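You operate a simulated robot arm through the tools that you are given. There is no shell and no other tool.

You are at the controls of a simulated two-armed robot. One attempt, no reset.

TASK
Clamp the grey die holder in the vise and move its die to pocket 2.
Fine: loosen its knob only once it is clamped; leave it clamped. Set down upright: round die.

Only the result counts: the job must be done as asked and must still hold three seconds after the hand-in. Knocking over, shifting, dropping, spilling or breaking anything else fails it.

THE ROBOT
Two 7-joint arms with fingered hands on one trunk that stands fixed in place. Base frame: the origin is at the foot of the trunk, x ahead of it, y to its left, z up; the work surface is at about z = 86. Units: cm, degrees, N and s.
The left shoulder is at [5.9, 15.2, 111.9], the right one opposite. With the tool pointing down near the work surface each hand reaches from about 44 to 82 cm from the base axis, measured 20 degrees to its own side. Payload 3.8 kg a hand.
Tool frame (each hand has its own): the origin (TCP) lies between the finger pads and is the grasp point; the fingertips stand 3 cm ahead of it; z points along the fingers, y is the line along which they close. The gripper opens to 10.4 cm; its body begins 3.5 cm behind the TCP. The gripper is a hand of 5 fingers: y runs from the thumb to the fingers, the wrist lies at [-1.5, -10.4, -17.8] in the tool frame, and closing takes about 1.5 s.
Orientation is that of the tool frame in the base frame, as a unit quaternion [x, y, z, w]. With the fingers straight down and the wrist toward the robot, the tool's x, y and z point along [0, 1, 0], [1, 0, 0] and [0, 0, -1] of the base frame.

THE INTERFACE
- The arms move only by the tool step_arm. It takes "left_rows", "right_rows" or both (then of equal length, played together; a hand with none holds still); each is a list of rows, each a list of 2 entries, a list of its own where there are three numbers: the shift along the base's x, y, z in cm, then the turn, a rotation vector about the base's x, y, z in rad. In form: [[[dx, dy, dz], [rx, ry, rz]], ...]. A call has 1 to 20 rows; each row shifts and turns the commanded pose from where the row before left it. "left_fingers" and "right_fingers" are, for a hand that has rows, the finger opening in cm, from 0 to 10.4, set as the call begins (left out, the last holds). Each row takes 0.2 s and may step no farther than 5 cm and 8.6 degrees from the row before; otherwise, or with a gripper value out of range, the whole call is refused. A pose out of reach is approached as far as the arm can. The call stops where the force on the tool passes 40 N (or 10 N more than at its start, if that is more) or the arm is blocked; 0.2 s more then pass. Each finger travels about 7.2 cm/s and halts on what it meets, pressing with about 22 N; the grip force reading is that of the motor and also rises with nothing between the fingers. The clock runs only during rows and for 0.2 s after the last one: add rows that do not move to give the fingers time. It gives the time, the measured TCP pose, the force on the tool (base axes), the opening and the grip force at its end, in the units of the frame above (readings bear some noise), with the torque about the TCP (base axes, N m) and any sound that the robot's microphone picked up.
- Cameras (640 x 400 px; columns grow to the right, rows downward): "scene" is now at [16.76, -3.92, 129.7]; the picture's right is [-0.40, -0.91, 0.07], its down [-0.30, 0.06, -0.95] and it looks along [0.87, -0.40, -0.29] (base axes); focal length 214 px, centre (320, 200). "left" rides on the left gripper at [-8, -7.8, -14.1] in its tool frame; the picture's right is [-0.78, -0.30, 0.56], its down [0.54, -0.78, 0.33] and it looks along [0.33, 0.56, 0.76] (tool axes); focal length 247 px, centre (320, 200). "right" rides on the right gripper at [8, -7.8, -14.1] in its tool frame; the picture's right is [-0.78, 0.30, -0.56], its down [-0.54, -0.78, 0.33] and it looks along [-0.33, 0.56, 0.76] (tool axes); focal length 247 px, centre (320, 200). There is no depth. A picture from a camera that has moved, and an enlarged one, comes with that camera's place and axes in the base frame and with its lens.
- camera(camera): a new picture of that camera. The clock stands still meanwhile.
- lift_body(by): moves the trunk up (or, below 0, down) by that many cm; the arms and the scene camera ride with it, the base frame stays. It gives what a move gives, with no picture.
- curl_fingers(index, middle, ring, little, thumb_bend, thumb_turn, hand): sets how far each is bent, from 0 (flat) to 100 (curled in); at 30 the hand is open as for a grip, at 70 the pads meet at the TCP. One left out holds its place. A second passes; each finger stops where it meets its share of the squeeze, and holds until it gets a number again. A gripper value or a shape takes the hand back. It gives what a move gives, with no picture; readings hold the bend of each and the force on index, middle, ring, little, thumb and palm. thumb_turn goes from beside the hand (0) to across from the fingers (100), as for a grip.
- hand_shape(shape, hand): the hand has 5 fingers and takes this shape, open, in about a second: jaw (thumb against the fingers, like two jaws); tri (thumb and two fingers); tip (a fingertip pinch); poke (one finger out to press); point (the index stretched); flat (the hand flat); cup (the hand cupped); fist (a fist). The gripper value then closes the fingers along that shape, each until it touches; the sizes above hold for jaw. It gives what a move gives, with no picture.
- aim_head(pan, tilt): turns the head with the scene camera to pan (to the left, within 80 degrees either way) and tilt (down, from -29 to 69), counted from straight ahead of the robot (the tilt from the chest, where the trunk bows). It gives what a move gives.
- enlarge(camera, box): a new picture of the part [left, top, right, bottom] of that camera's present view, enlarged. The clock stands still meanwhile.
- job_done(): hands the job in; it is judged then, once.

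Nothing tells you positions but the pictures and the camera data. Unless the task says otherwise, let go and move clear before handing in.

The tools are called after "Request:" as name(argument=value, ...) on one line, values as JSON. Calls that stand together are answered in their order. step_arm: Moves the arms, as the interface text tells. Its arguments: {"type":"object","properties":{"left_rows":{"type":"array","items":{"type":"array"}},"left_fingers":{"type":"number"},"right_rows":{"type":"array","items":{"type":"array"}},"right_fingers":{"type":"number"}},"required":[]} The other tools are called the same way: lift_body (by) moves the trunk up or down; hand_shape (shape, hand) gives the hand a shape; curl_fingers (index, middle, ring, little, thumb_bend, thumb_turn, hand) moves the fingers one by one; aim_head (pan, tilt) turns the head that bears the scene camera; camera (camera) takes a picture; enlarge (camera, box) takes an enlarged picture of a part of a camera's view; job_done () hands the job in.

At the start:

```text
clock: 0.0
left_position: [56.83, -2.5, 133.23]
left_tool_rot: [0.706, 0.708, 0.0, -0.001]
left_ft_force: [-0.3, 0.4, 0.1]
left_moment: [0.03, 0.02, -0.01]
left_gripper_width: 10.36
left_grasp_force: 0.0
left_shape: jaw
left_bend: [30.0, 30.0, 30.0, 30.0, 30.0, 98.0]
left_finger forces: [0.1, 0.0, 0.0, 0.0, 0.1, 0.0]
right_position: [41.39, -42.93, 123.34]
right_tool_rot: [0.707, 0.707, 0.0, 0.0]
right_ft_force: [0.1, -0.5, -0.1]
right_moment: [-0.01, 0.03, 0.01]
right_gripper_width: 10.35
right_grasp_force: 0.0
right_shape: jaw
right_bend: [30.0, 30.0, 30.0, 30.0, 30.0, 98.0]
right_finger forces: [0.0, 0.0, 0.0, 0.0, 0.0, 0.0]
trunk travel left (down, up): [-20.0, 25.6]
head pan, tilt (commanded): [-24.1, 8.0]
```

scene: 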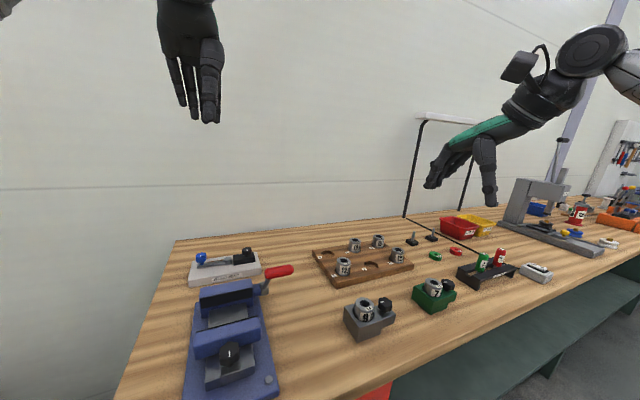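
right: 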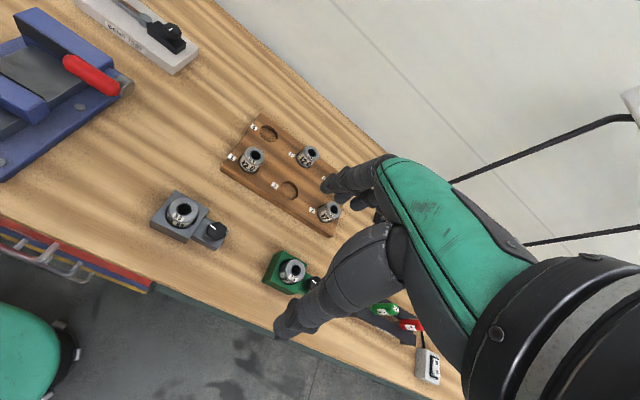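
left: 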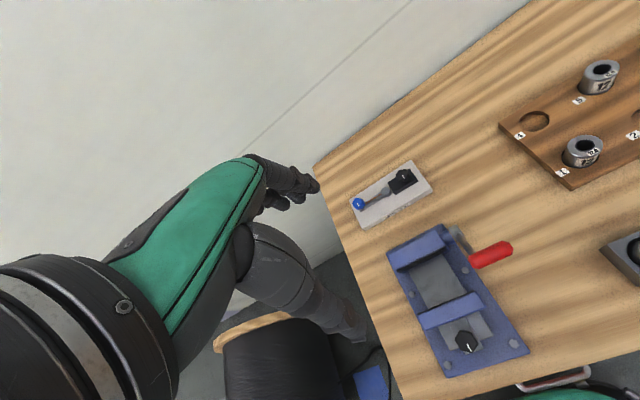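

I see a blue vise on the near left, a grey die holder with a round die and black knob to its right, a green holder beyond it, and a wooden pocket board behind. I'll take closer pictures before moving anything.

Request:
enlarge(camera="scene", box=[160, 220, 420, 400])

Request:
enlarge(camera="right", box=[130, 80, 370, 300])

Request:
enlarge(camera="left", box=[340, 40, 640, 400])

Request:
enlarge(camera="right", box=[0, 0, 240, 220])

```text
2.22 times, centred on (290, 310) of scene
camera zoom: at [16.76, -3.92, 129.7], right [-0.4, -0.91, 0.07], down [-0.3, 0.06, -0.95], along [0.87, -0.4, -0.29], focal length 477 px, centre (387, -44)
```

zoom: 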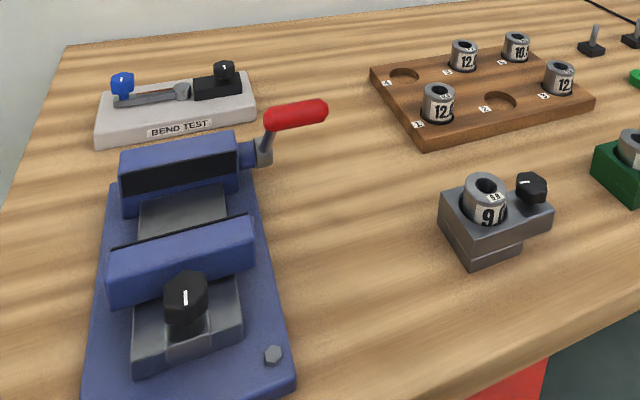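

```text
1.82 times, centred on (250, 190) of right
camera zoom: at [33.62, -35.0, 137.43], right [0.3, -0.78, 0.56], down [-0.78, -0.54, -0.33], along [0.56, -0.33, -0.76], focal length 449 px, centre (447, 218)
```

zoom: 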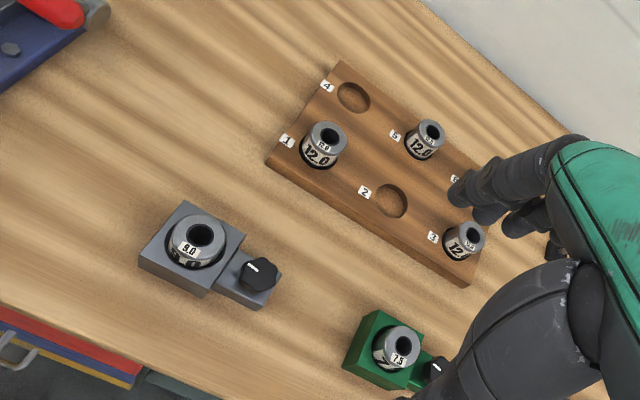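

```text
1.11 times, centred on (490, 220) of left
camera zoom: at [49.0, -10.48, 147.29], right [-0.3, -0.78, -0.56], down [-0.78, 0.53, -0.33], along [0.55, 0.34, -0.76], focal length 274 px, centre (131, 178)
```

zoom: 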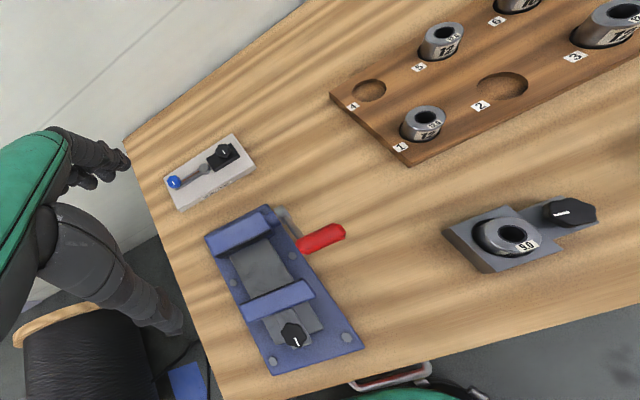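

```text
1.82 times, centred on (120, 110) of right
camera zoom: at [33.62, -35.0, 137.43], right [0.3, -0.78, 0.56], down [-0.78, -0.54, -0.33], along [0.56, -0.33, -0.76], focal length 449 px, centre (684, 364)
```

zoom: 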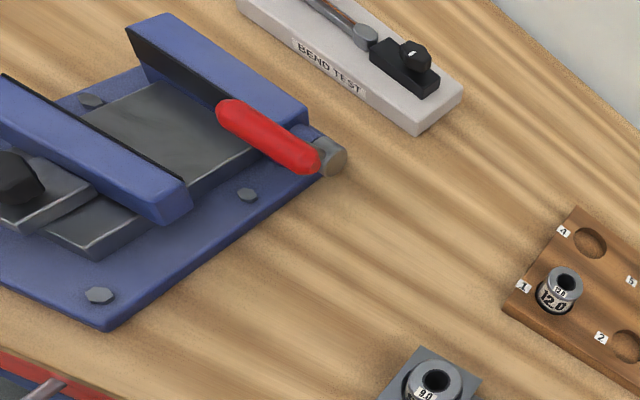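

The vise appears at about x 45–65, y −3, with a near jaw carrying a black knob and a far jaw with a red lever. I'll zoom in to understand the mechanisms.

Request:
aim_head(pan=-15, tilt=35)

Request:
camera(camera="scene")

```text
clock: 0.9
left_position: [56.84, -2.49, 133.14]
left_tool_rot: [0.707, 0.707, 0.0, 0.0]
left_ft_force: [-0.5, -0.9, 0.1]
left_moment: [-0.01, -0.01, 0.01]
left_gripper_width: 10.35
left_grasp_force: 0.1
left_shape: jaw
left_bend: [30.0, 30.0, 30.0, 30.0, 30.0, 98.0]
left_finger forces: [0.0, 0.1, 0.0, 0.0, 0.0, 0.0]
right_position: [41.34, -42.9, 123.26]
right_tool_rot: [0.707, 0.707, 0.0, 0.0]
right_ft_force: [-0.5, 0.6, 0.3]
right_moment: [0.04, -0.01, -0.02]
right_gripper_width: 10.35
right_grasp_force: 0.0
right_shape: jaw
right_bend: [30.0, 30.0, 30.0, 30.0, 30.0, 98.0]
right_finger forces: [0.0, 0.1, 0.0, 0.0, 0.0, 0.0]
trunk travel left (down, up): [-20.0, 25.6]
head pan, tilt (commanded): [-15.0, 35.0]
```

```text
taken
camera scene: at [16.06, -2.42, 125.43], right [-0.25, -0.97, 0.04], down [-0.69, 0.15, -0.71], along [0.68, -0.21, -0.7], focal length 214 px, centre (320, 200)
```

scene: 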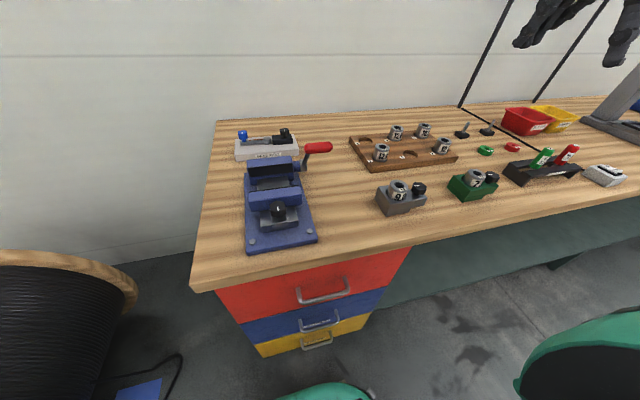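

Request:
enlarge(camera="scene", box=[225, 130, 345, 255])

Request:
enlarge(camera="scene", box=[345, 110, 475, 225])

Request:
enlarge(camera="left", box=[370, 210, 540, 390])

Request:
enlarge(camera="scene", box=[365, 170, 445, 225])

```text
3.20 times, centred on (285, 192) of scene
camera zoom: at [16.06, -2.42, 125.43], right [-0.25, -0.97, 0.04], down [-0.69, 0.15, -0.71], along [0.68, -0.21, -0.7], focal length 686 px, centre (432, 224)
```

zoom: 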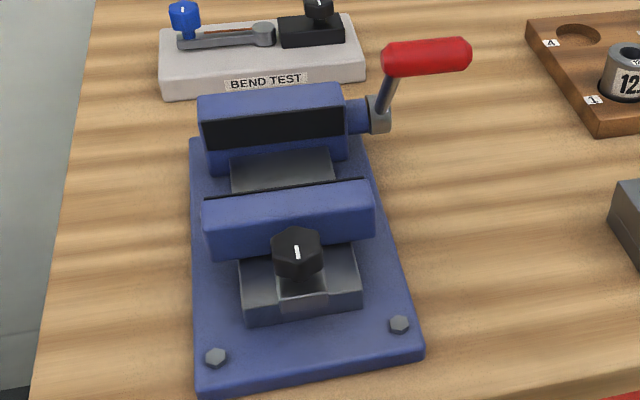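

```text
3.48 times, centred on (410, 168) of scene
camera zoom: at [16.06, -2.42, 125.43], right [-0.25, -0.97, 0.04], down [-0.69, 0.15, -0.71], along [0.68, -0.21, -0.7], focal length 746 px, centre (7, 313)
```

zoom: 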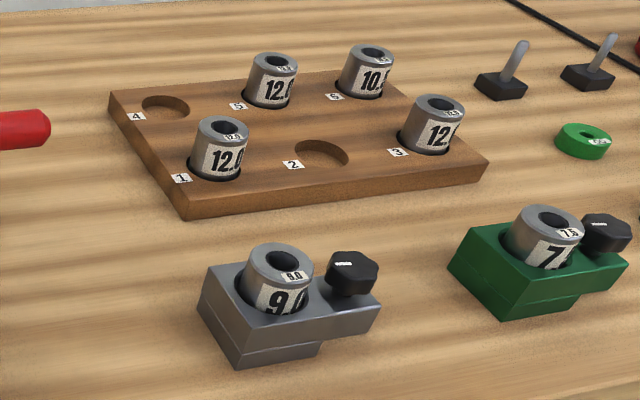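

```text
2.22 times, centred on (455, 300) of left
camera zoom: at [48.99, -10.47, 147.29], right [-0.3, -0.78, -0.56], down [-0.78, 0.53, -0.33], along [0.55, 0.33, -0.76], focal length 549 px, centre (20, -22)
```

zoom: 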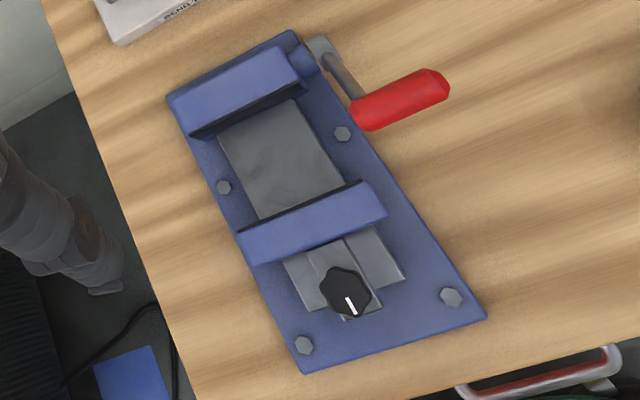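

```text
7.27 times, centred on (405, 198) of scene
camera zoom: at [16.06, -2.42, 125.43], right [-0.25, -0.97, 0.04], down [-0.69, 0.15, -0.71], along [0.68, -0.21, -0.7], focal length 1560 px, centre (-298, 218)
```

zoom: 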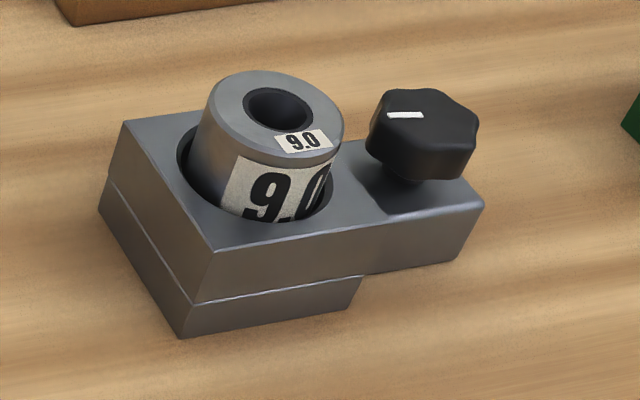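

The vise is aligned with the base axes (x 41.6–67.7, y −10.5–4) and its gap is about 9 cm, while the holder is about 6.5 cm in x with its ear toward −y. I'll zoom further to understand the vise's lever and knob.

Request:
enlarge(camera="right", box=[0, 0, 140, 90])

Request:
enlarge(camera="scene", box=[235, 135, 335, 195])

Request:
enlarge(camera="scene", box=[235, 180, 325, 250])

Request:
enlarge(camera="right", box=[135, 170, 245, 260])

```text
4.44 times, centred on (70, 45) of right
camera zoom: at [33.61, -35.0, 137.43], right [0.3, -0.78, 0.56], down [-0.78, -0.54, -0.33], along [0.56, -0.33, -0.76], focal length 1098 px, centre (1431, 889)
```

zoom: 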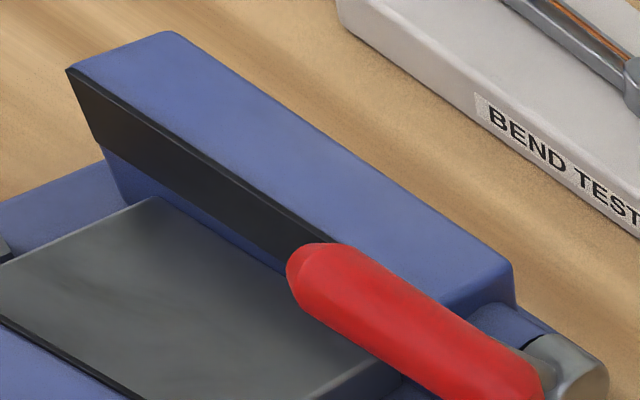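

```text
6.40 times, centred on (285, 165) of scene
camera zoom: at [16.06, -2.42, 125.43], right [-0.25, -0.97, 0.04], down [-0.69, 0.15, -0.71], along [0.68, -0.21, -0.7], focal length 1373 px, centre (544, 424)
```

zoom: 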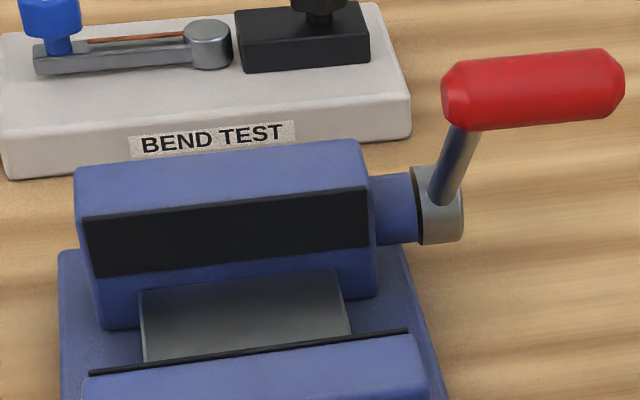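

```text
5.71 times, centred on (280, 215) of scene
camera zoom: at [16.06, -2.42, 125.43], right [-0.25, -0.97, 0.04], down [-0.69, 0.15, -0.71], along [0.68, -0.21, -0.7], focal length 1226 px, centre (549, 114)
```

zoom: 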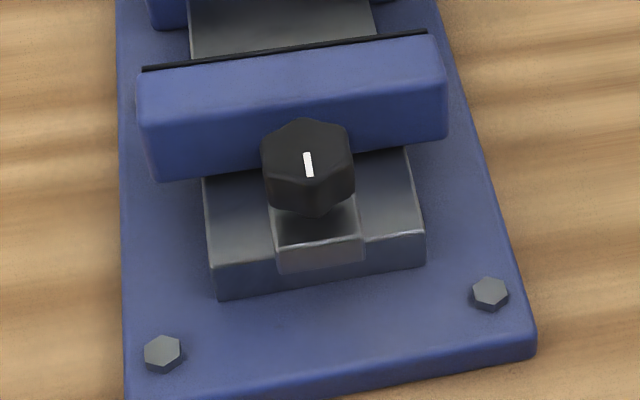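

```text
4.44 times, centred on (190, 215) of right
camera zoom: at [33.61, -35.0, 137.43], right [0.3, -0.78, 0.56], down [-0.78, -0.54, -0.33], along [0.56, -0.33, -0.76], focal length 1098 px, centre (898, 133)
```

zoom: 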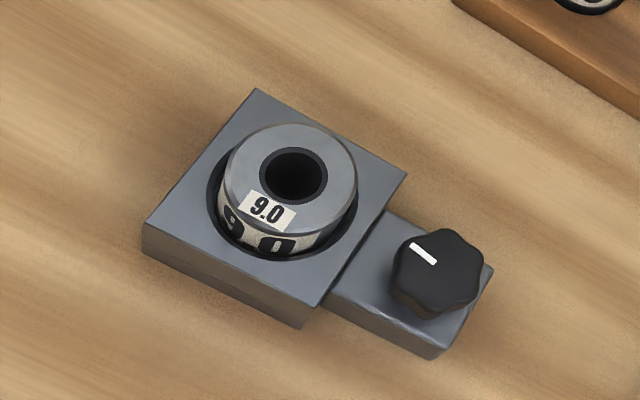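

The red lever pivots on the far jaw's right side (hub about [63.9, −11.8, 90.5]) with its handle near [55.8, −13.8, 100.8]. The near jaw sits on a slide with a black knob. I'll swing the right hand round to get a side view of the vise, staying high.

Request:
step_arm(right_rows=[[[0.5, 0.8, 0], [0, 0, 0.14]], [[0.5, 0.8, 0], [0, 0, 0.14]], [[0.5, 0.8, 0], [0, 0, 0.14]], [[0.5, 0.8, 0], [0, 0, 0.14]], [[0.5, 0.8, 0], [0, 0, 0.14]], [[0.5, 0.8, 0], [0, 0, 0.14]], [[0.5, 0.8, 0], [0, 0, 0.14]], [[0.5, 0.8, 0], [0, 0, 0.14]], [[0.5, 0.8, 0], [0, 0, 0.14]], [[0.5, 0.8, 0], [0, 0, 0.14]]])

Request:
camera(camera="right")

```text
clock: 3.1
left_position: [56.94, -2.41, 133.09]
left_tool_rot: [0.706, 0.708, -0.001, -0.001]
left_ft_force: [-0.1, 0.3, -0.3]
left_moment: [0.0, 0.02, 0.03]
left_gripper_width: 10.35
left_grasp_force: 0.0
left_shape: jaw
left_bend: [30.0, 30.0, 30.0, 30.0, 30.0, 98.0]
left_finger forces: [0.0, 0.0, 0.0, 0.0, 0.0, 0.1]
right_position: [46.51, -34.86, 123.15]
right_tool_rot: [0.084, 0.996, 0.0, 0.0]
right_ft_force: [-0.1, 0.0, 0.3]
right_moment: [0.01, 0.02, -0.03]
right_gripper_width: 10.36
right_grasp_force: 0.0
right_shape: jaw
right_bend: [30.0, 30.0, 30.0, 30.0, 30.0, 98.0]
right_finger forces: [0.0, 0.0, 0.0, 0.1, 0.0, 0.0]
trunk travel left (down, up): [-20.0, 25.6]
head pan, tilt (commanded): [-15.0, 35.0]
```

```text
taken
camera right: at [37.34, -41.25, 137.28], right [0.81, 0.16, 0.56], down [0.4, -0.85, -0.33], along [0.42, 0.49, -0.76], focal length 247 px, centre (320, 200)
```

right: 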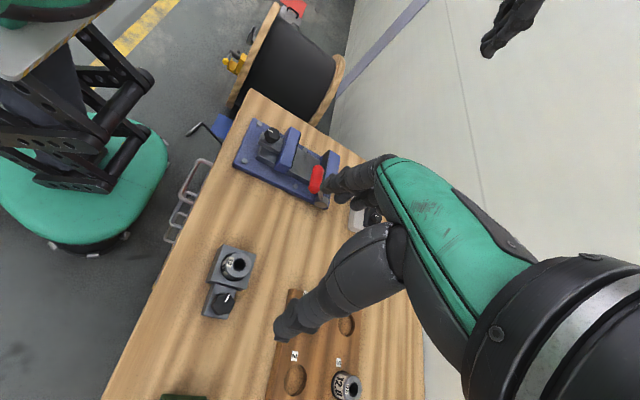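

The right camera now sees the vise and the holder from the right side; I'll zoom on both.

Request:
enlarge(camera="right", box=[225, 105, 345, 215])

Request:
enlarge(camera="right", box=[190, 235, 270, 330])

```text
3.64 times, centred on (285, 160) of right
camera zoom: at [37.34, -41.25, 137.28], right [0.81, 0.16, 0.56], down [0.4, -0.85, -0.33], along [0.42, 0.49, -0.76], focal length 898 px, centre (447, 346)
```

zoom: 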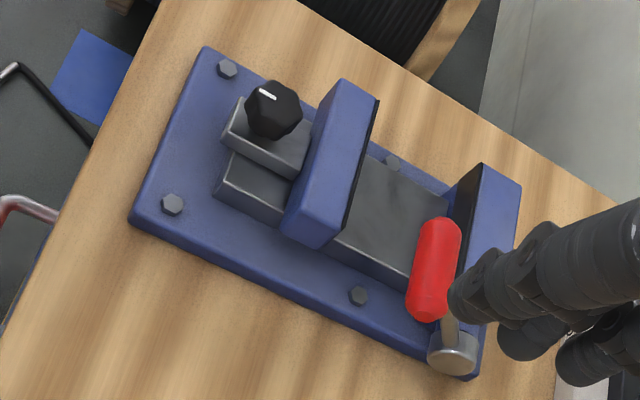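

```text
4.21 times, centred on (230, 282) of right
camera zoom: at [37.34, -41.25, 137.28], right [0.81, 0.16, 0.56], down [0.4, -0.85, -0.33], along [0.42, 0.49, -0.76], focal length 1040 px, centre (699, -147)
```

zoom: 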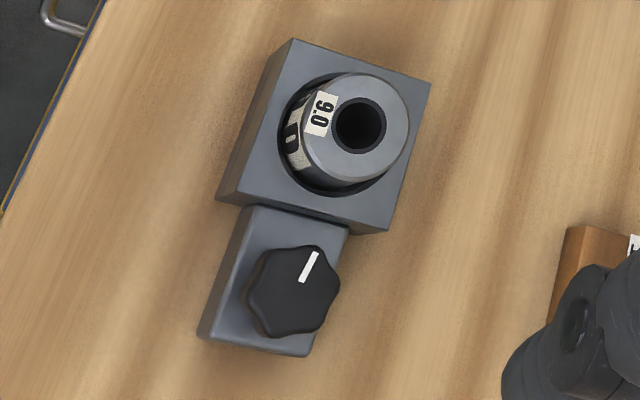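

The near jaw clearly rides on the slide, with its knob on a tongue behind it, so it is probably a lockable sliding jaw, and the lever is probably a cam on the far jaw. I'll see what the left hand looks like in the "poke" shape before testing the jaw.

Request:
hand_shape(hand="left", shape="poke")

Request:
aim_head(pan=0, tilt=0)

Request:
camera(camera="scene")

Request:
camera(camera="left")

```text
clock: 4.0
left_position: [56.85, -2.53, 133.28]
left_tool_rot: [0.707, 0.708, -0.001, 0.0]
left_ft_force: [-0.6, -0.1, 0.1]
left_moment: [0.04, -0.02, 0.0]
left_gripper_width: 0.0
left_grasp_force: 0.1
left_shape: poke
left_bend: [70.0, 70.0, 99.0, 99.0, 100.0, 100.0]
left_finger forces: [0.1, 0.1, 0.1, 0.1, 0.0, 0.0]
right_position: [46.49, -35.06, 123.11]
right_tool_rot: [0.086, 0.996, 0.0, 0.0]
right_ft_force: [-0.4, 0.4, -0.2]
right_moment: [-0.02, -0.01, 0.01]
right_gripper_width: 10.36
right_grasp_force: 0.0
right_shape: jaw
right_bend: [30.0, 30.0, 30.0, 30.0, 30.0, 98.0]
right_finger forces: [0.0, 0.0, 0.0, 0.0, 0.1, 0.0]
trunk travel left (down, up): [-20.0, 25.6]
head pan, tilt (commanded): [-15.0, 35.0]
```

```text
clock: 5.0
left_position: [56.83, -2.54, 133.17]
left_tool_rot: [0.707, 0.707, -0.001, 0.0]
left_ft_force: [0.2, 0.4, -0.1]
left_moment: [-0.02, -0.02, 0.03]
left_gripper_width: 0.0
left_grasp_force: 0.1
left_shape: poke
left_bend: [70.0, 70.0, 99.0, 99.0, 100.0, 100.0]
left_finger forces: [0.0, 0.0, 0.0, 0.1, 0.1, 0.1]
right_position: [46.47, -34.76, 123.25]
right_tool_rot: [0.085, 0.996, 0.0, 0.0]
right_ft_force: [0.2, -0.1, -0.2]
right_moment: [0.01, 0.01, 0.02]
right_gripper_width: 10.37
right_grasp_force: 0.1
right_shape: jaw
right_bend: [30.0, 30.0, 30.0, 30.0, 30.0, 98.0]
right_finger forces: [0.1, 0.0, 0.0, 0.1, 0.0, 0.1]
trunk travel left (down, up): [-20.0, 25.6]
head pan, tilt (commanded): [0.0, 0.0]
```

```text
taken
camera scene: at [17.52, -0.14, 130.86], right [0.0, -1.0, 0.0], down [-0.17, 0.0, -0.98], along [0.98, 0.0, -0.17], focal length 214 px, centre (320, 200)
```

scene: 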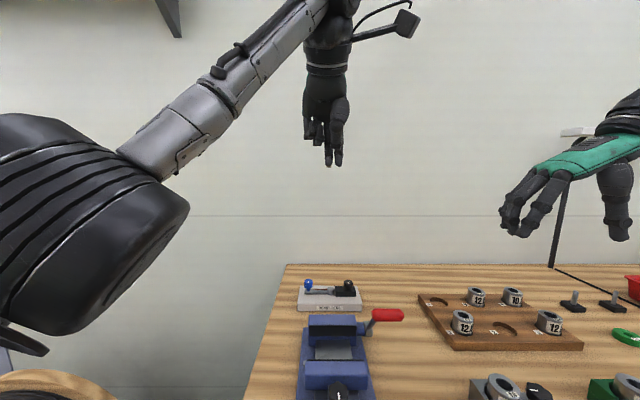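

```text
taken
camera left: at [49.0, -10.48, 147.29], right [-0.3, -0.78, -0.56], down [-0.78, 0.53, -0.33], along [0.55, 0.33, -0.76], focal length 247 px, centre (320, 200)
```

left: 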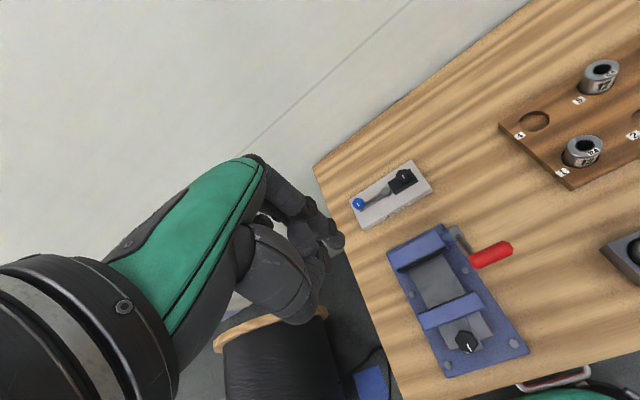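

Request:
enlarge(camera="scene", box=[280, 40, 380, 180])

Request:
enlarge(camera="scene", box=[280, 300, 420, 400])

Request:
enlarge(camera="scene", box=[480, 120, 640, 250])

```text
2.86 times, centred on (330, 110) of scene
camera zoom: at [17.52, -0.14, 130.86], right [0.0, -1.0, 0.0], down [-0.17, 0.0, -0.98], along [0.98, 0.0, -0.17], focal length 613 px, centre (291, 457)
```

zoom: 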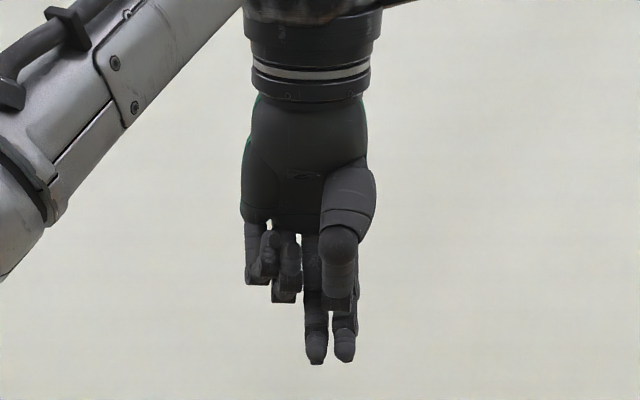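

```text
4.00 times, centred on (350, 350) of scene
camera zoom: at [17.52, -0.14, 130.86], right [0.0, -1.0, 0.0], down [-0.17, 0.0, -0.98], along [0.98, 0.0, -0.17], focal length 858 px, centre (200, -400)
```

zoom: 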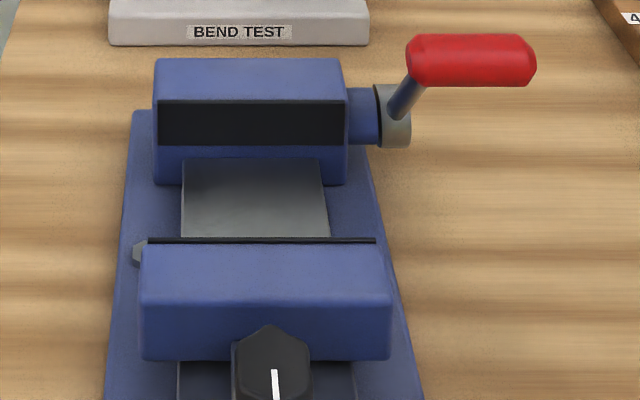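

```text
3.08 times, centred on (560, 185) of scene
camera zoom: at [17.52, -0.14, 130.86], right [0.0, -1.0, 0.0], down [-0.17, 0.0, -0.98], along [0.98, 0.0, -0.17], focal length 660 px, centre (-418, 246)
```

zoom: 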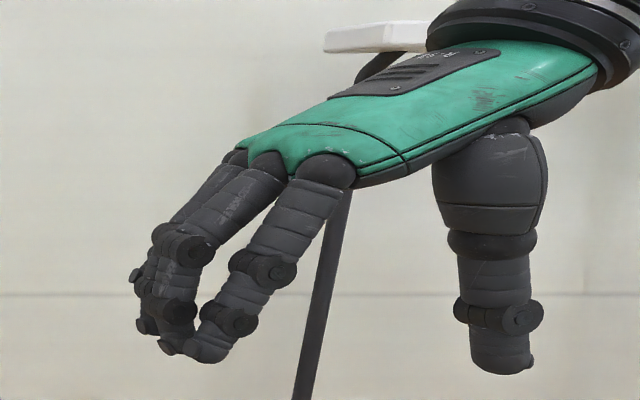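

The left hand's fingertips sit 3 cm below the TCP as stated. Jaw pads span z ≈ 90.3–93.3, the slide top is about z 89.4, and the near jaw's rear face is at x ≈ 49.7. I'll shape the left hand into a closed "tri" pusher and bring it above the spot behind the near jaw, beside the knob.

Request:
hand_shape(hand="left", shape="tri")

Request:
step_arm(left_rows=[[[-1.5, 0.4, -4], [0, 0, 0]], [[-1.5, 0.4, -4], [0, 0, 0]], [[-1.5, 0.4, -4], [0, 0, 0]], [[-1.5, 0.4, -4], [0, 0, 0]], [[-1.5, 0.4, -4], [0, 0, 0]], [[-1.5, 0.4, -4], [0, 0, 0]], [[-1.5, 0.4, -4], [0, 0, 0]], [[-1.5, 0.6, -3], [0, 0, 0]]], left_fingers=0)

Request:
aim_head(pan=0, tilt=35)

Request:
camera(camera="scene")

Request:
camera(camera="right")

```text
clock: 5.9
left_position: [56.71, -2.51, 133.13]
left_tool_rot: [0.707, 0.707, -0.001, 0.0]
left_ft_force: [-0.3, 0.9, -0.2]
left_moment: [0.04, -0.01, 0.02]
left_gripper_width: 10.37
left_grasp_force: 0.1
left_shape: tri
left_bend: [30.0, 30.0, 99.0, 99.0, 30.0, 98.0]
left_finger forces: [0.0, 0.0, 0.0, 0.0, 0.1, 0.1]
right_position: [46.59, -35.0, 123.21]
right_tool_rot: [0.086, 0.996, 0.0, 0.0]
right_ft_force: [-0.4, 0.3, -1.0]
right_moment: [-0.03, -0.03, -0.01]
right_gripper_width: 10.37
right_grasp_force: 0.0
right_shape: jaw
right_bend: [30.0, 30.0, 30.0, 30.0, 30.0, 98.0]
right_finger forces: [0.1, 0.0, 0.1, 0.0, 0.0, 0.1]
trunk travel left (down, up): [-20.0, 25.6]
head pan, tilt (commanded): [0.0, 0.0]
```

```text
clock: 7.7
left_position: [44.88, 0.97, 102.05]
left_tool_rot: [0.706, 0.708, 0.001, 0.0]
left_ft_force: [0.3, 0.5, 0.2]
left_moment: [0.01, 0.01, 0.01]
left_gripper_width: 0.0
left_grasp_force: 21.8
left_shape: tri
left_bend: [70.0, 70.0, 100.0, 100.0, 47.0, 100.0]
left_finger forces: [0.1, 0.1, 0.1, 0.1, 0.0, 0.1]
right_position: [46.42, -34.86, 123.26]
right_tool_rot: [0.086, 0.996, -0.001, 0.0]
right_ft_force: [0.8, 0.4, -0.5]
right_moment: [0.02, 0.02, -0.01]
right_gripper_width: 10.35
right_grasp_force: 0.0
right_shape: jaw
right_bend: [30.0, 30.0, 30.0, 30.0, 30.0, 98.0]
right_finger forces: [0.1, 0.0, 0.0, 0.0, 0.0, 0.1]
trunk travel left (down, up): [-20.0, 25.6]
head pan, tilt (commanded): [0.0, 0.0]
```

```text
clock: 8.7
left_position: [44.98, 0.81, 102.23]
left_tool_rot: [0.707, 0.707, -0.001, 0.0]
left_ft_force: [0.2, -0.3, 0.2]
left_moment: [0.01, -0.02, -0.04]
left_gripper_width: 0.02
left_grasp_force: 21.6
left_shape: tri
left_bend: [70.0, 70.0, 100.0, 100.0, 47.0, 100.0]
left_finger forces: [0.0, 0.0, 0.1, 0.0, 0.0, 0.1]
right_position: [46.47, -34.9, 123.15]
right_tool_rot: [0.086, 0.996, 0.0, 0.0]
right_ft_force: [-0.3, -0.4, 0.5]
right_moment: [-0.03, -0.01, 0.0]
right_gripper_width: 10.34
right_grasp_force: 0.0
right_shape: jaw
right_bend: [30.0, 30.0, 30.0, 30.0, 30.0, 98.0]
right_finger forces: [0.0, 0.1, 0.0, 0.0, 0.0, 0.0]
trunk travel left (down, up): [-20.0, 25.6]
head pan, tilt (commanded): [0.0, 35.0]
```

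```text
taken
camera scene: at [16.36, -0.13, 125.38], right [0.0, -1.0, 0.0], down [-0.71, 0.0, -0.71], along [0.71, 0.0, -0.71], focal length 214 px, centre (320, 200)
```

scene: 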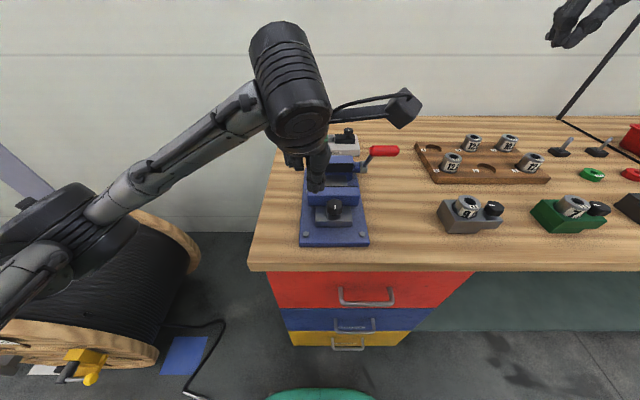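

```text
taken
camera right: at [37.23, -41.28, 137.31], right [0.82, 0.16, 0.56], down [0.4, -0.86, -0.33], along [0.42, 0.49, -0.76], focal length 247 px, centre (320, 200)
```

right: 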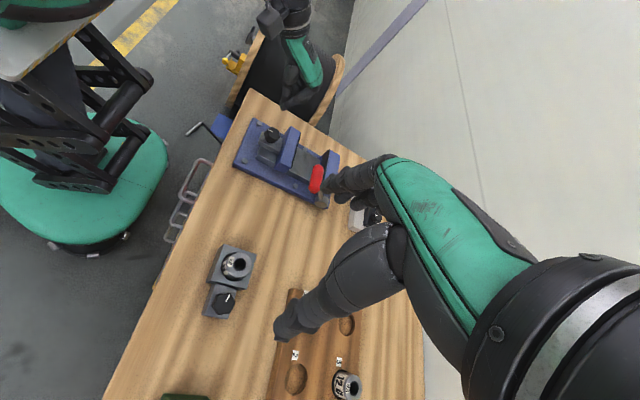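

Request:
enlarge(camera="scene", box=[270, 120, 410, 255])

Request:
enlarge(camera="right", box=[225, 0, 345, 110])

Request:
camera(camera="left")

```text
2.96 times, centred on (340, 188) of scene
camera zoom: at [16.36, -0.13, 125.38], right [0.0, -1.0, 0.0], down [-0.71, 0.0, -0.71], along [0.71, 0.0, -0.71], focal length 636 px, centre (261, 237)
```

zoom: 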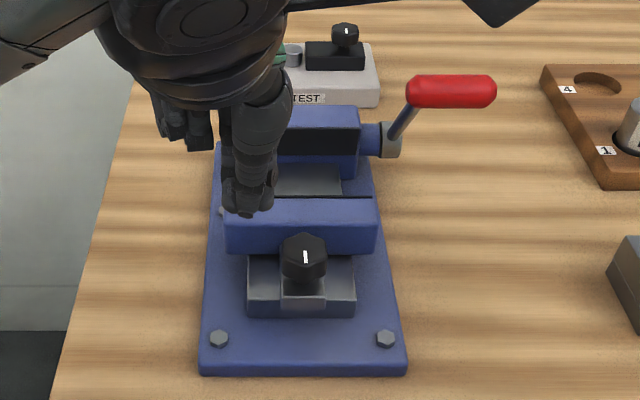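

```text
3.64 times, centred on (285, 55) of right
camera zoom: at [37.23, -41.28, 137.31], right [0.82, 0.16, 0.56], down [0.4, -0.86, -0.33], along [0.42, 0.49, -0.76], focal length 898 px, centre (447, 727)
```

zoom: 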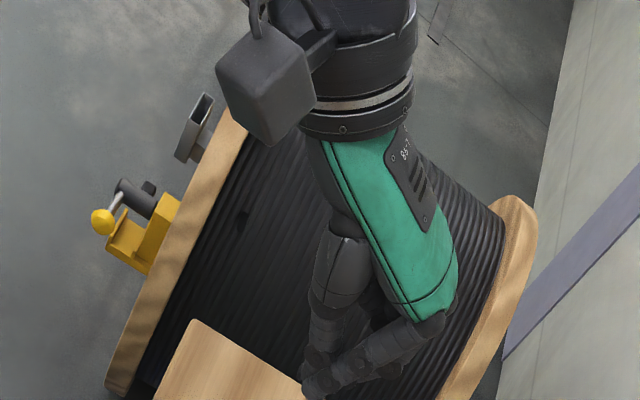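

```text
taken
camera left: at [37.24, -7.15, 116.27], right [-0.3, -0.78, -0.56], down [-0.78, 0.53, -0.33], along [0.55, 0.34, -0.76], focal length 247 px, centre (320, 200)
```

left: 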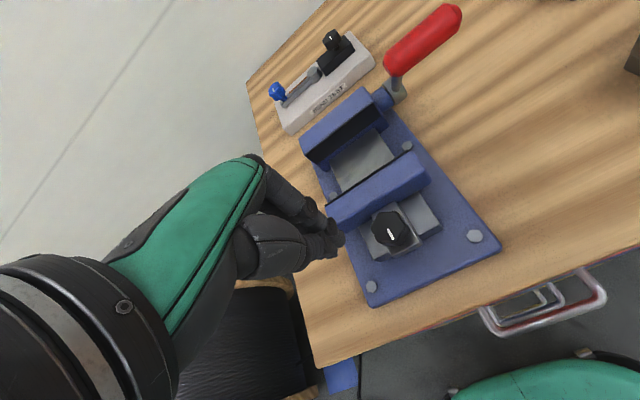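

The fingertips are above the slide just behind the near jaw. I'll descend beside the knob to z ≈ 93.3 and then push gently in +x to test whether the jaw slides.

Request:
step_arm(left_rows=[[[0, 0, -3], [0, 0, 0]], [[0, 0, -3], [0, 0, 0]], [[0, 0, -2], [0, 0, 0]], [[0, 0, -0.8], [0, 0, 0]], [[0.5, 0, 0], [0, 0, 0]], [[0.5, 0, 0], [0, 0, 0]]])

Request:
camera(camera="left")

Request:
enlarge(camera="scene", box=[290, 140, 390, 255])

```text
clock: 10.1
left_position: [45.81, 1.02, 93.5]
left_tool_rot: [0.707, 0.708, -0.001, -0.001]
left_ft_force: [-0.1, -0.3, -1.0]
left_moment: [-0.02, 0.04, -0.01]
left_gripper_width: 0.01
left_grasp_force: 21.9
left_shape: tri
left_bend: [70.0, 70.0, 100.0, 100.0, 47.0, 100.0]
left_finger forces: [0.0, 0.0, 0.0, 0.0, 0.0, 0.1]
right_position: [46.36, -34.97, 123.25]
right_tool_rot: [0.085, 0.996, 0.0, 0.0]
right_ft_force: [0.6, 0.3, -0.3]
right_moment: [-0.01, 0.0, -0.01]
right_gripper_width: 10.35
right_grasp_force: 0.1
right_shape: jaw
right_bend: [30.0, 30.0, 30.0, 30.0, 30.0, 98.0]
right_finger forces: [0.0, 0.0, 0.0, 0.1, 0.0, 0.0]
trunk travel left (down, up): [-20.0, 25.6]
head pan, tilt (commanded): [0.0, 35.0]
```

```text
taken
camera left: at [38.03, -7.01, 107.51], right [-0.3, -0.78, -0.56], down [-0.78, 0.53, -0.33], along [0.55, 0.34, -0.76], focal length 247 px, centre (320, 200)
```

left: 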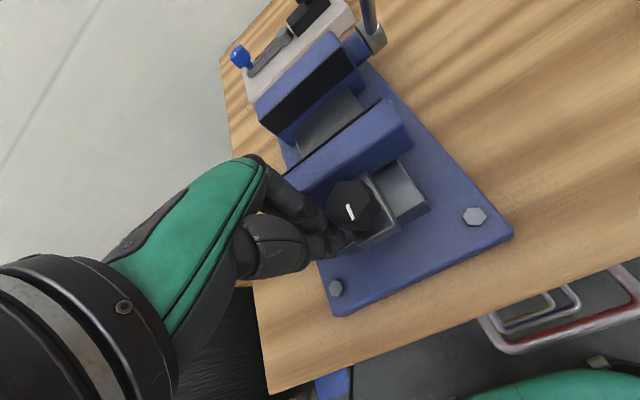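

```text
3.48 times, centred on (340, 198) of scene
camera zoom: at [16.36, -0.14, 125.38], right [0.0, -1.0, 0.0], down [-0.71, 0.0, -0.71], along [0.71, 0.0, -0.71], focal length 746 px, centre (250, 209)
```

zoom: 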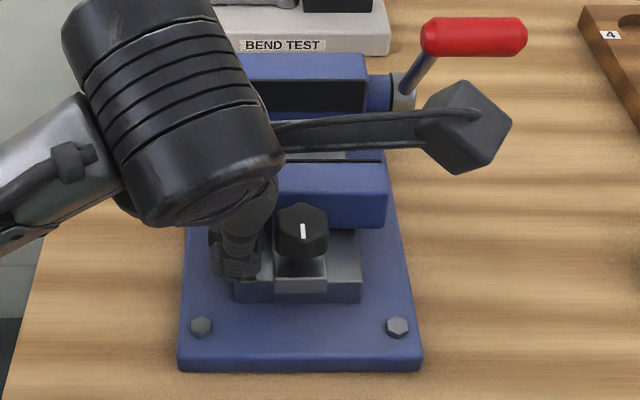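

Request:
step_arm(left_rows=[[[0.4, 0, 0], [0, 0, 0]], [[0.4, 0, 0], [0, 0, 0]], [[0.4, 0, 0], [0, 0, 0]], [[0.4, 0, 0], [0, 0, 0]], [[0.4, 0, 0], [0, 0, 0]]])

Request:
camera(camera="left")

```text
clock: 11.3
left_position: [47.67, 0.95, 93.44]
left_tool_rot: [0.707, 0.708, -0.001, 0.0]
left_ft_force: [-1.9, -0.6, 1.5]
left_moment: [0.03, -0.04, -0.02]
left_gripper_width: 0.01
left_grasp_force: 21.6
left_shape: tri
left_bend: [70.0, 70.0, 100.0, 100.0, 47.0, 100.0]
left_finger forces: [0.0, 3.0, 0.1, 0.0, 0.0, 0.0]
right_position: [46.3, -34.95, 123.31]
right_tool_rot: [0.086, 0.996, 0.001, 0.0]
right_ft_force: [-0.3, -0.3, 0.1]
right_moment: [-0.01, 0.01, -0.02]
right_gripper_width: 10.35
right_grasp_force: 0.0
right_shape: jaw
right_bend: [30.0, 30.0, 30.0, 30.0, 30.0, 98.0]
right_finger forces: [0.0, 0.0, 0.0, 0.0, 0.1, 0.1]
trunk travel left (down, up): [-20.0, 25.6]
head pan, tilt (commanded): [0.0, 35.0]
```

```text
taken
camera left: at [39.83, -7.03, 107.51], right [-0.3, -0.78, -0.56], down [-0.78, 0.53, -0.33], along [0.56, 0.33, -0.76], focal length 247 px, centre (320, 200)
```

left: 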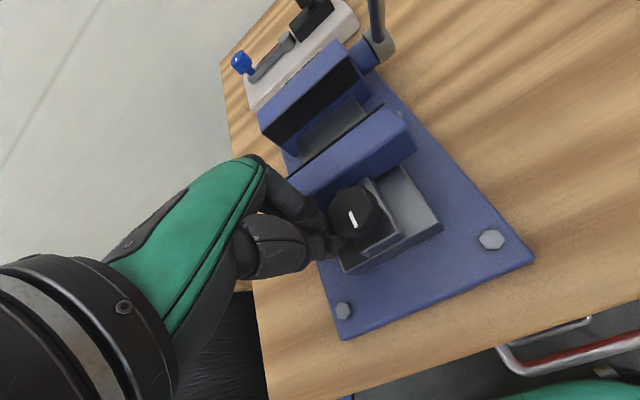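

The finger felt only ~2–3 N and the way behind the tongue looks longer, so the jaw may already have slid. I'll check with the scene camera.

Request:
enlarge(camera="scene", box=[290, 140, 390, 255])

```text
3.48 times, centred on (340, 198) of scene
camera zoom: at [16.29, -0.16, 125.39], right [0.0, -1.0, 0.0], down [-0.71, 0.0, -0.71], along [0.71, 0.0, -0.71], focal length 746 px, centre (250, 209)
```

zoom: 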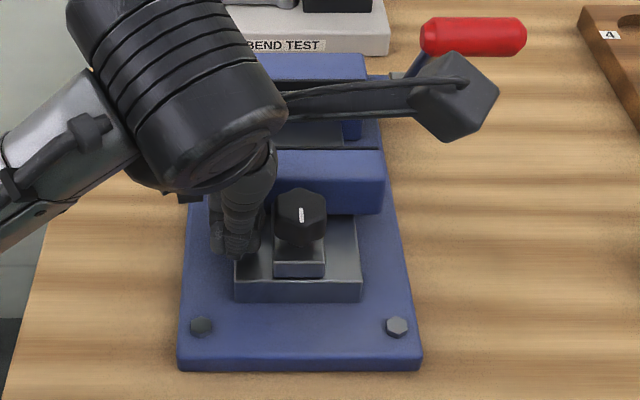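

The jaw slid about 1.3 cm with only a few newtons, so its knob is loose now. I'll pull the jaw back to its open position from the inside to keep the full gap for the holder.

Request:
step_arm(left_rows=[[[-0.5, 0, 0], [0, 0, 0]], [[0, 0, 4], [0, 0, 0]], [[0, 0, 4], [0, 0, 0]], [[4, 0, 0], [0, 0, 0]], [[4, 0, 0], [0, 0, 0]], [[2.3, 0, 0], [0, 0, 0]], [[0, 0, 0], [0, 0, 0]]])

Request:
camera(camera="left")

Request:
enlarge(camera="scene", box=[290, 120, 390, 255])

```text
clock: 12.9
left_position: [57.42, 1.14, 101.55]
left_tool_rot: [0.706, 0.708, 0.0, 0.0]
left_ft_force: [0.3, 0.1, 0.4]
left_moment: [0.01, 0.04, 0.01]
left_gripper_width: 0.01
left_grasp_force: 22.0
left_shape: tri
left_bend: [70.0, 70.0, 100.0, 100.0, 47.0, 100.0]
left_finger forces: [0.0, 0.0, 0.0, 0.0, 0.0, 0.1]
right_position: [46.54, -34.96, 123.19]
right_tool_rot: [0.086, 0.996, 0.0, 0.001]
right_ft_force: [-0.1, -0.8, -0.3]
right_moment: [0.01, -0.01, 0.0]
right_gripper_width: 10.35
right_grasp_force: 0.0
right_shape: jaw
right_bend: [30.0, 30.0, 30.0, 30.0, 30.0, 98.0]
right_finger forces: [0.0, 0.0, 0.1, 0.0, 0.0, 0.0]
trunk travel left (down, up): [-20.0, 25.6]
head pan, tilt (commanded): [0.0, 35.0]
```

```text
taken
camera left: at [49.67, -6.9, 115.7], right [-0.3, -0.78, -0.56], down [-0.78, 0.53, -0.33], along [0.55, 0.33, -0.76], focal length 247 px, centre (320, 200)
```

left: 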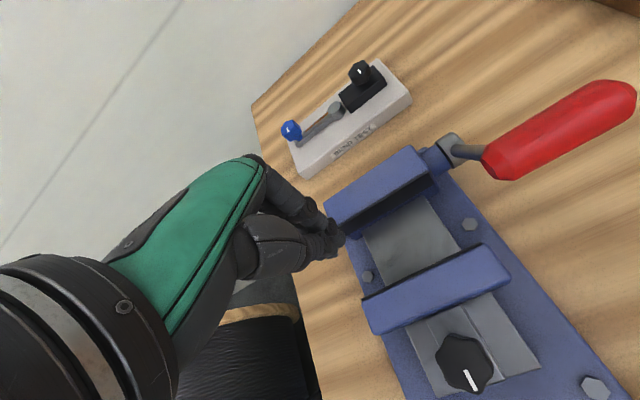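

```text
2.96 times, centred on (340, 188) of scene
camera zoom: at [16.35, -0.14, 125.38], right [0.0, -1.0, 0.0], down [-0.71, 0.0, -0.71], along [0.71, 0.0, -0.71], focal length 636 px, centre (261, 237)
```

zoom: 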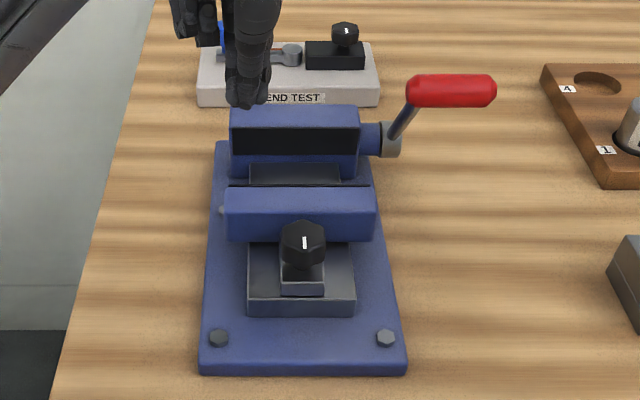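

Request:
step_arm(left_rows=[[[0, 0, -3], [0, 0, 0]], [[0, 0, -3], [0, 0, 0]], [[0, 0, -1.6], [0, 0, 0]], [[-0.5, 0, 0], [0, 0, 0]], [[-0.5, 0, 0], [0, 0, 0]], [[-0.5, 0, 0], [0, 0, 0]], [[-0.4, 0, 0], [0, 0, 0]], [[-0.4, 0, 0], [0, 0, 0]], [[-0.4, 0, 0], [0, 0, 0]]])

Request:
enlarge(camera="scene", box=[290, 120, 390, 255])

```text
clock: 14.9
left_position: [54.89, 0.94, 93.78]
left_tool_rot: [0.706, 0.708, 0.0, 0.0]
left_ft_force: [2.9, -0.4, 2.5]
left_moment: [-0.02, -0.01, 0.01]
left_gripper_width: 0.01
left_grasp_force: 21.8
left_shape: tri
left_bend: [70.0, 70.0, 100.0, 100.0, 47.0, 100.0]
left_finger forces: [0.0, 0.0, 0.0, 0.1, 3.5, 0.0]
right_position: [46.52, -34.97, 123.13]
right_tool_rot: [0.085, 0.996, 0.001, -0.001]
right_ft_force: [0.5, 0.3, -0.3]
right_moment: [-0.01, 0.03, 0.02]
right_gripper_width: 10.36
right_grasp_force: 0.1
right_shape: jaw
right_bend: [30.0, 30.0, 30.0, 30.0, 30.0, 98.0]
right_finger forces: [0.0, 0.1, 0.1, 0.1, 0.1, 0.0]
trunk travel left (down, up): [-20.0, 25.6]
head pan, tilt (commanded): [0.0, 35.0]
```

```text
2.96 times, centred on (340, 188) of scene
camera zoom: at [16.35, -0.13, 125.38], right [0.0, -1.0, 0.0], down [-0.71, 0.0, -0.71], along [0.71, 0.0, -0.71], focal length 636 px, centre (261, 237)
```

zoom: 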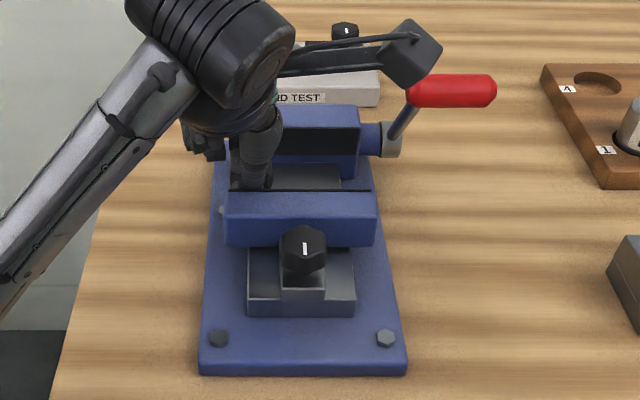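

Request:
step_arm(left_rows=[[[-0.4, 0, 0], [0, 0, 0]], [[-0.4, 0, 0], [0, 0, 0]], [[-0.4, 0, 0], [0, 0, 0]]])

Request:
enlarge(camera="scene", box=[290, 120, 390, 255])

```text
clock: 15.7
left_position: [53.98, 0.84, 93.69]
left_tool_rot: [0.707, 0.708, 0.0, 0.0]
left_ft_force: [12.6, 1.0, 0.1]
left_moment: [0.0, 0.02, 0.02]
left_gripper_width: 0.0
left_grasp_force: 22.0
left_shape: tri
left_bend: [70.0, 70.0, 100.0, 100.0, 47.0, 100.0]
left_finger forces: [0.1, 0.0, 0.0, 0.1, 13.5, 0.1]
right_position: [46.81, -34.98, 123.15]
right_tool_rot: [0.086, 0.996, 0.0, 0.0]
right_ft_force: [0.4, 0.4, -0.1]
right_moment: [-0.01, 0.0, 0.01]
right_gripper_width: 10.39
right_grasp_force: 0.0
right_shape: jaw
right_bend: [30.0, 30.0, 30.0, 30.0, 30.0, 98.0]
right_finger forces: [0.0, 0.0, 0.0, 0.0, 0.0, 0.1]
trunk travel left (down, up): [-20.0, 25.6]
head pan, tilt (commanded): [0.0, 35.0]
```

```text
2.96 times, centred on (340, 188) of scene
camera zoom: at [16.65, -0.13, 125.33], right [0.0, -1.0, 0.0], down [-0.71, 0.0, -0.71], along [0.71, 0.0, -0.71], focal length 636 px, centre (261, 237)
```

zoom: 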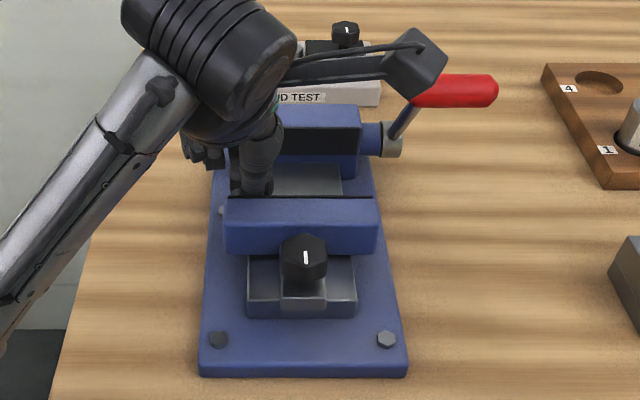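

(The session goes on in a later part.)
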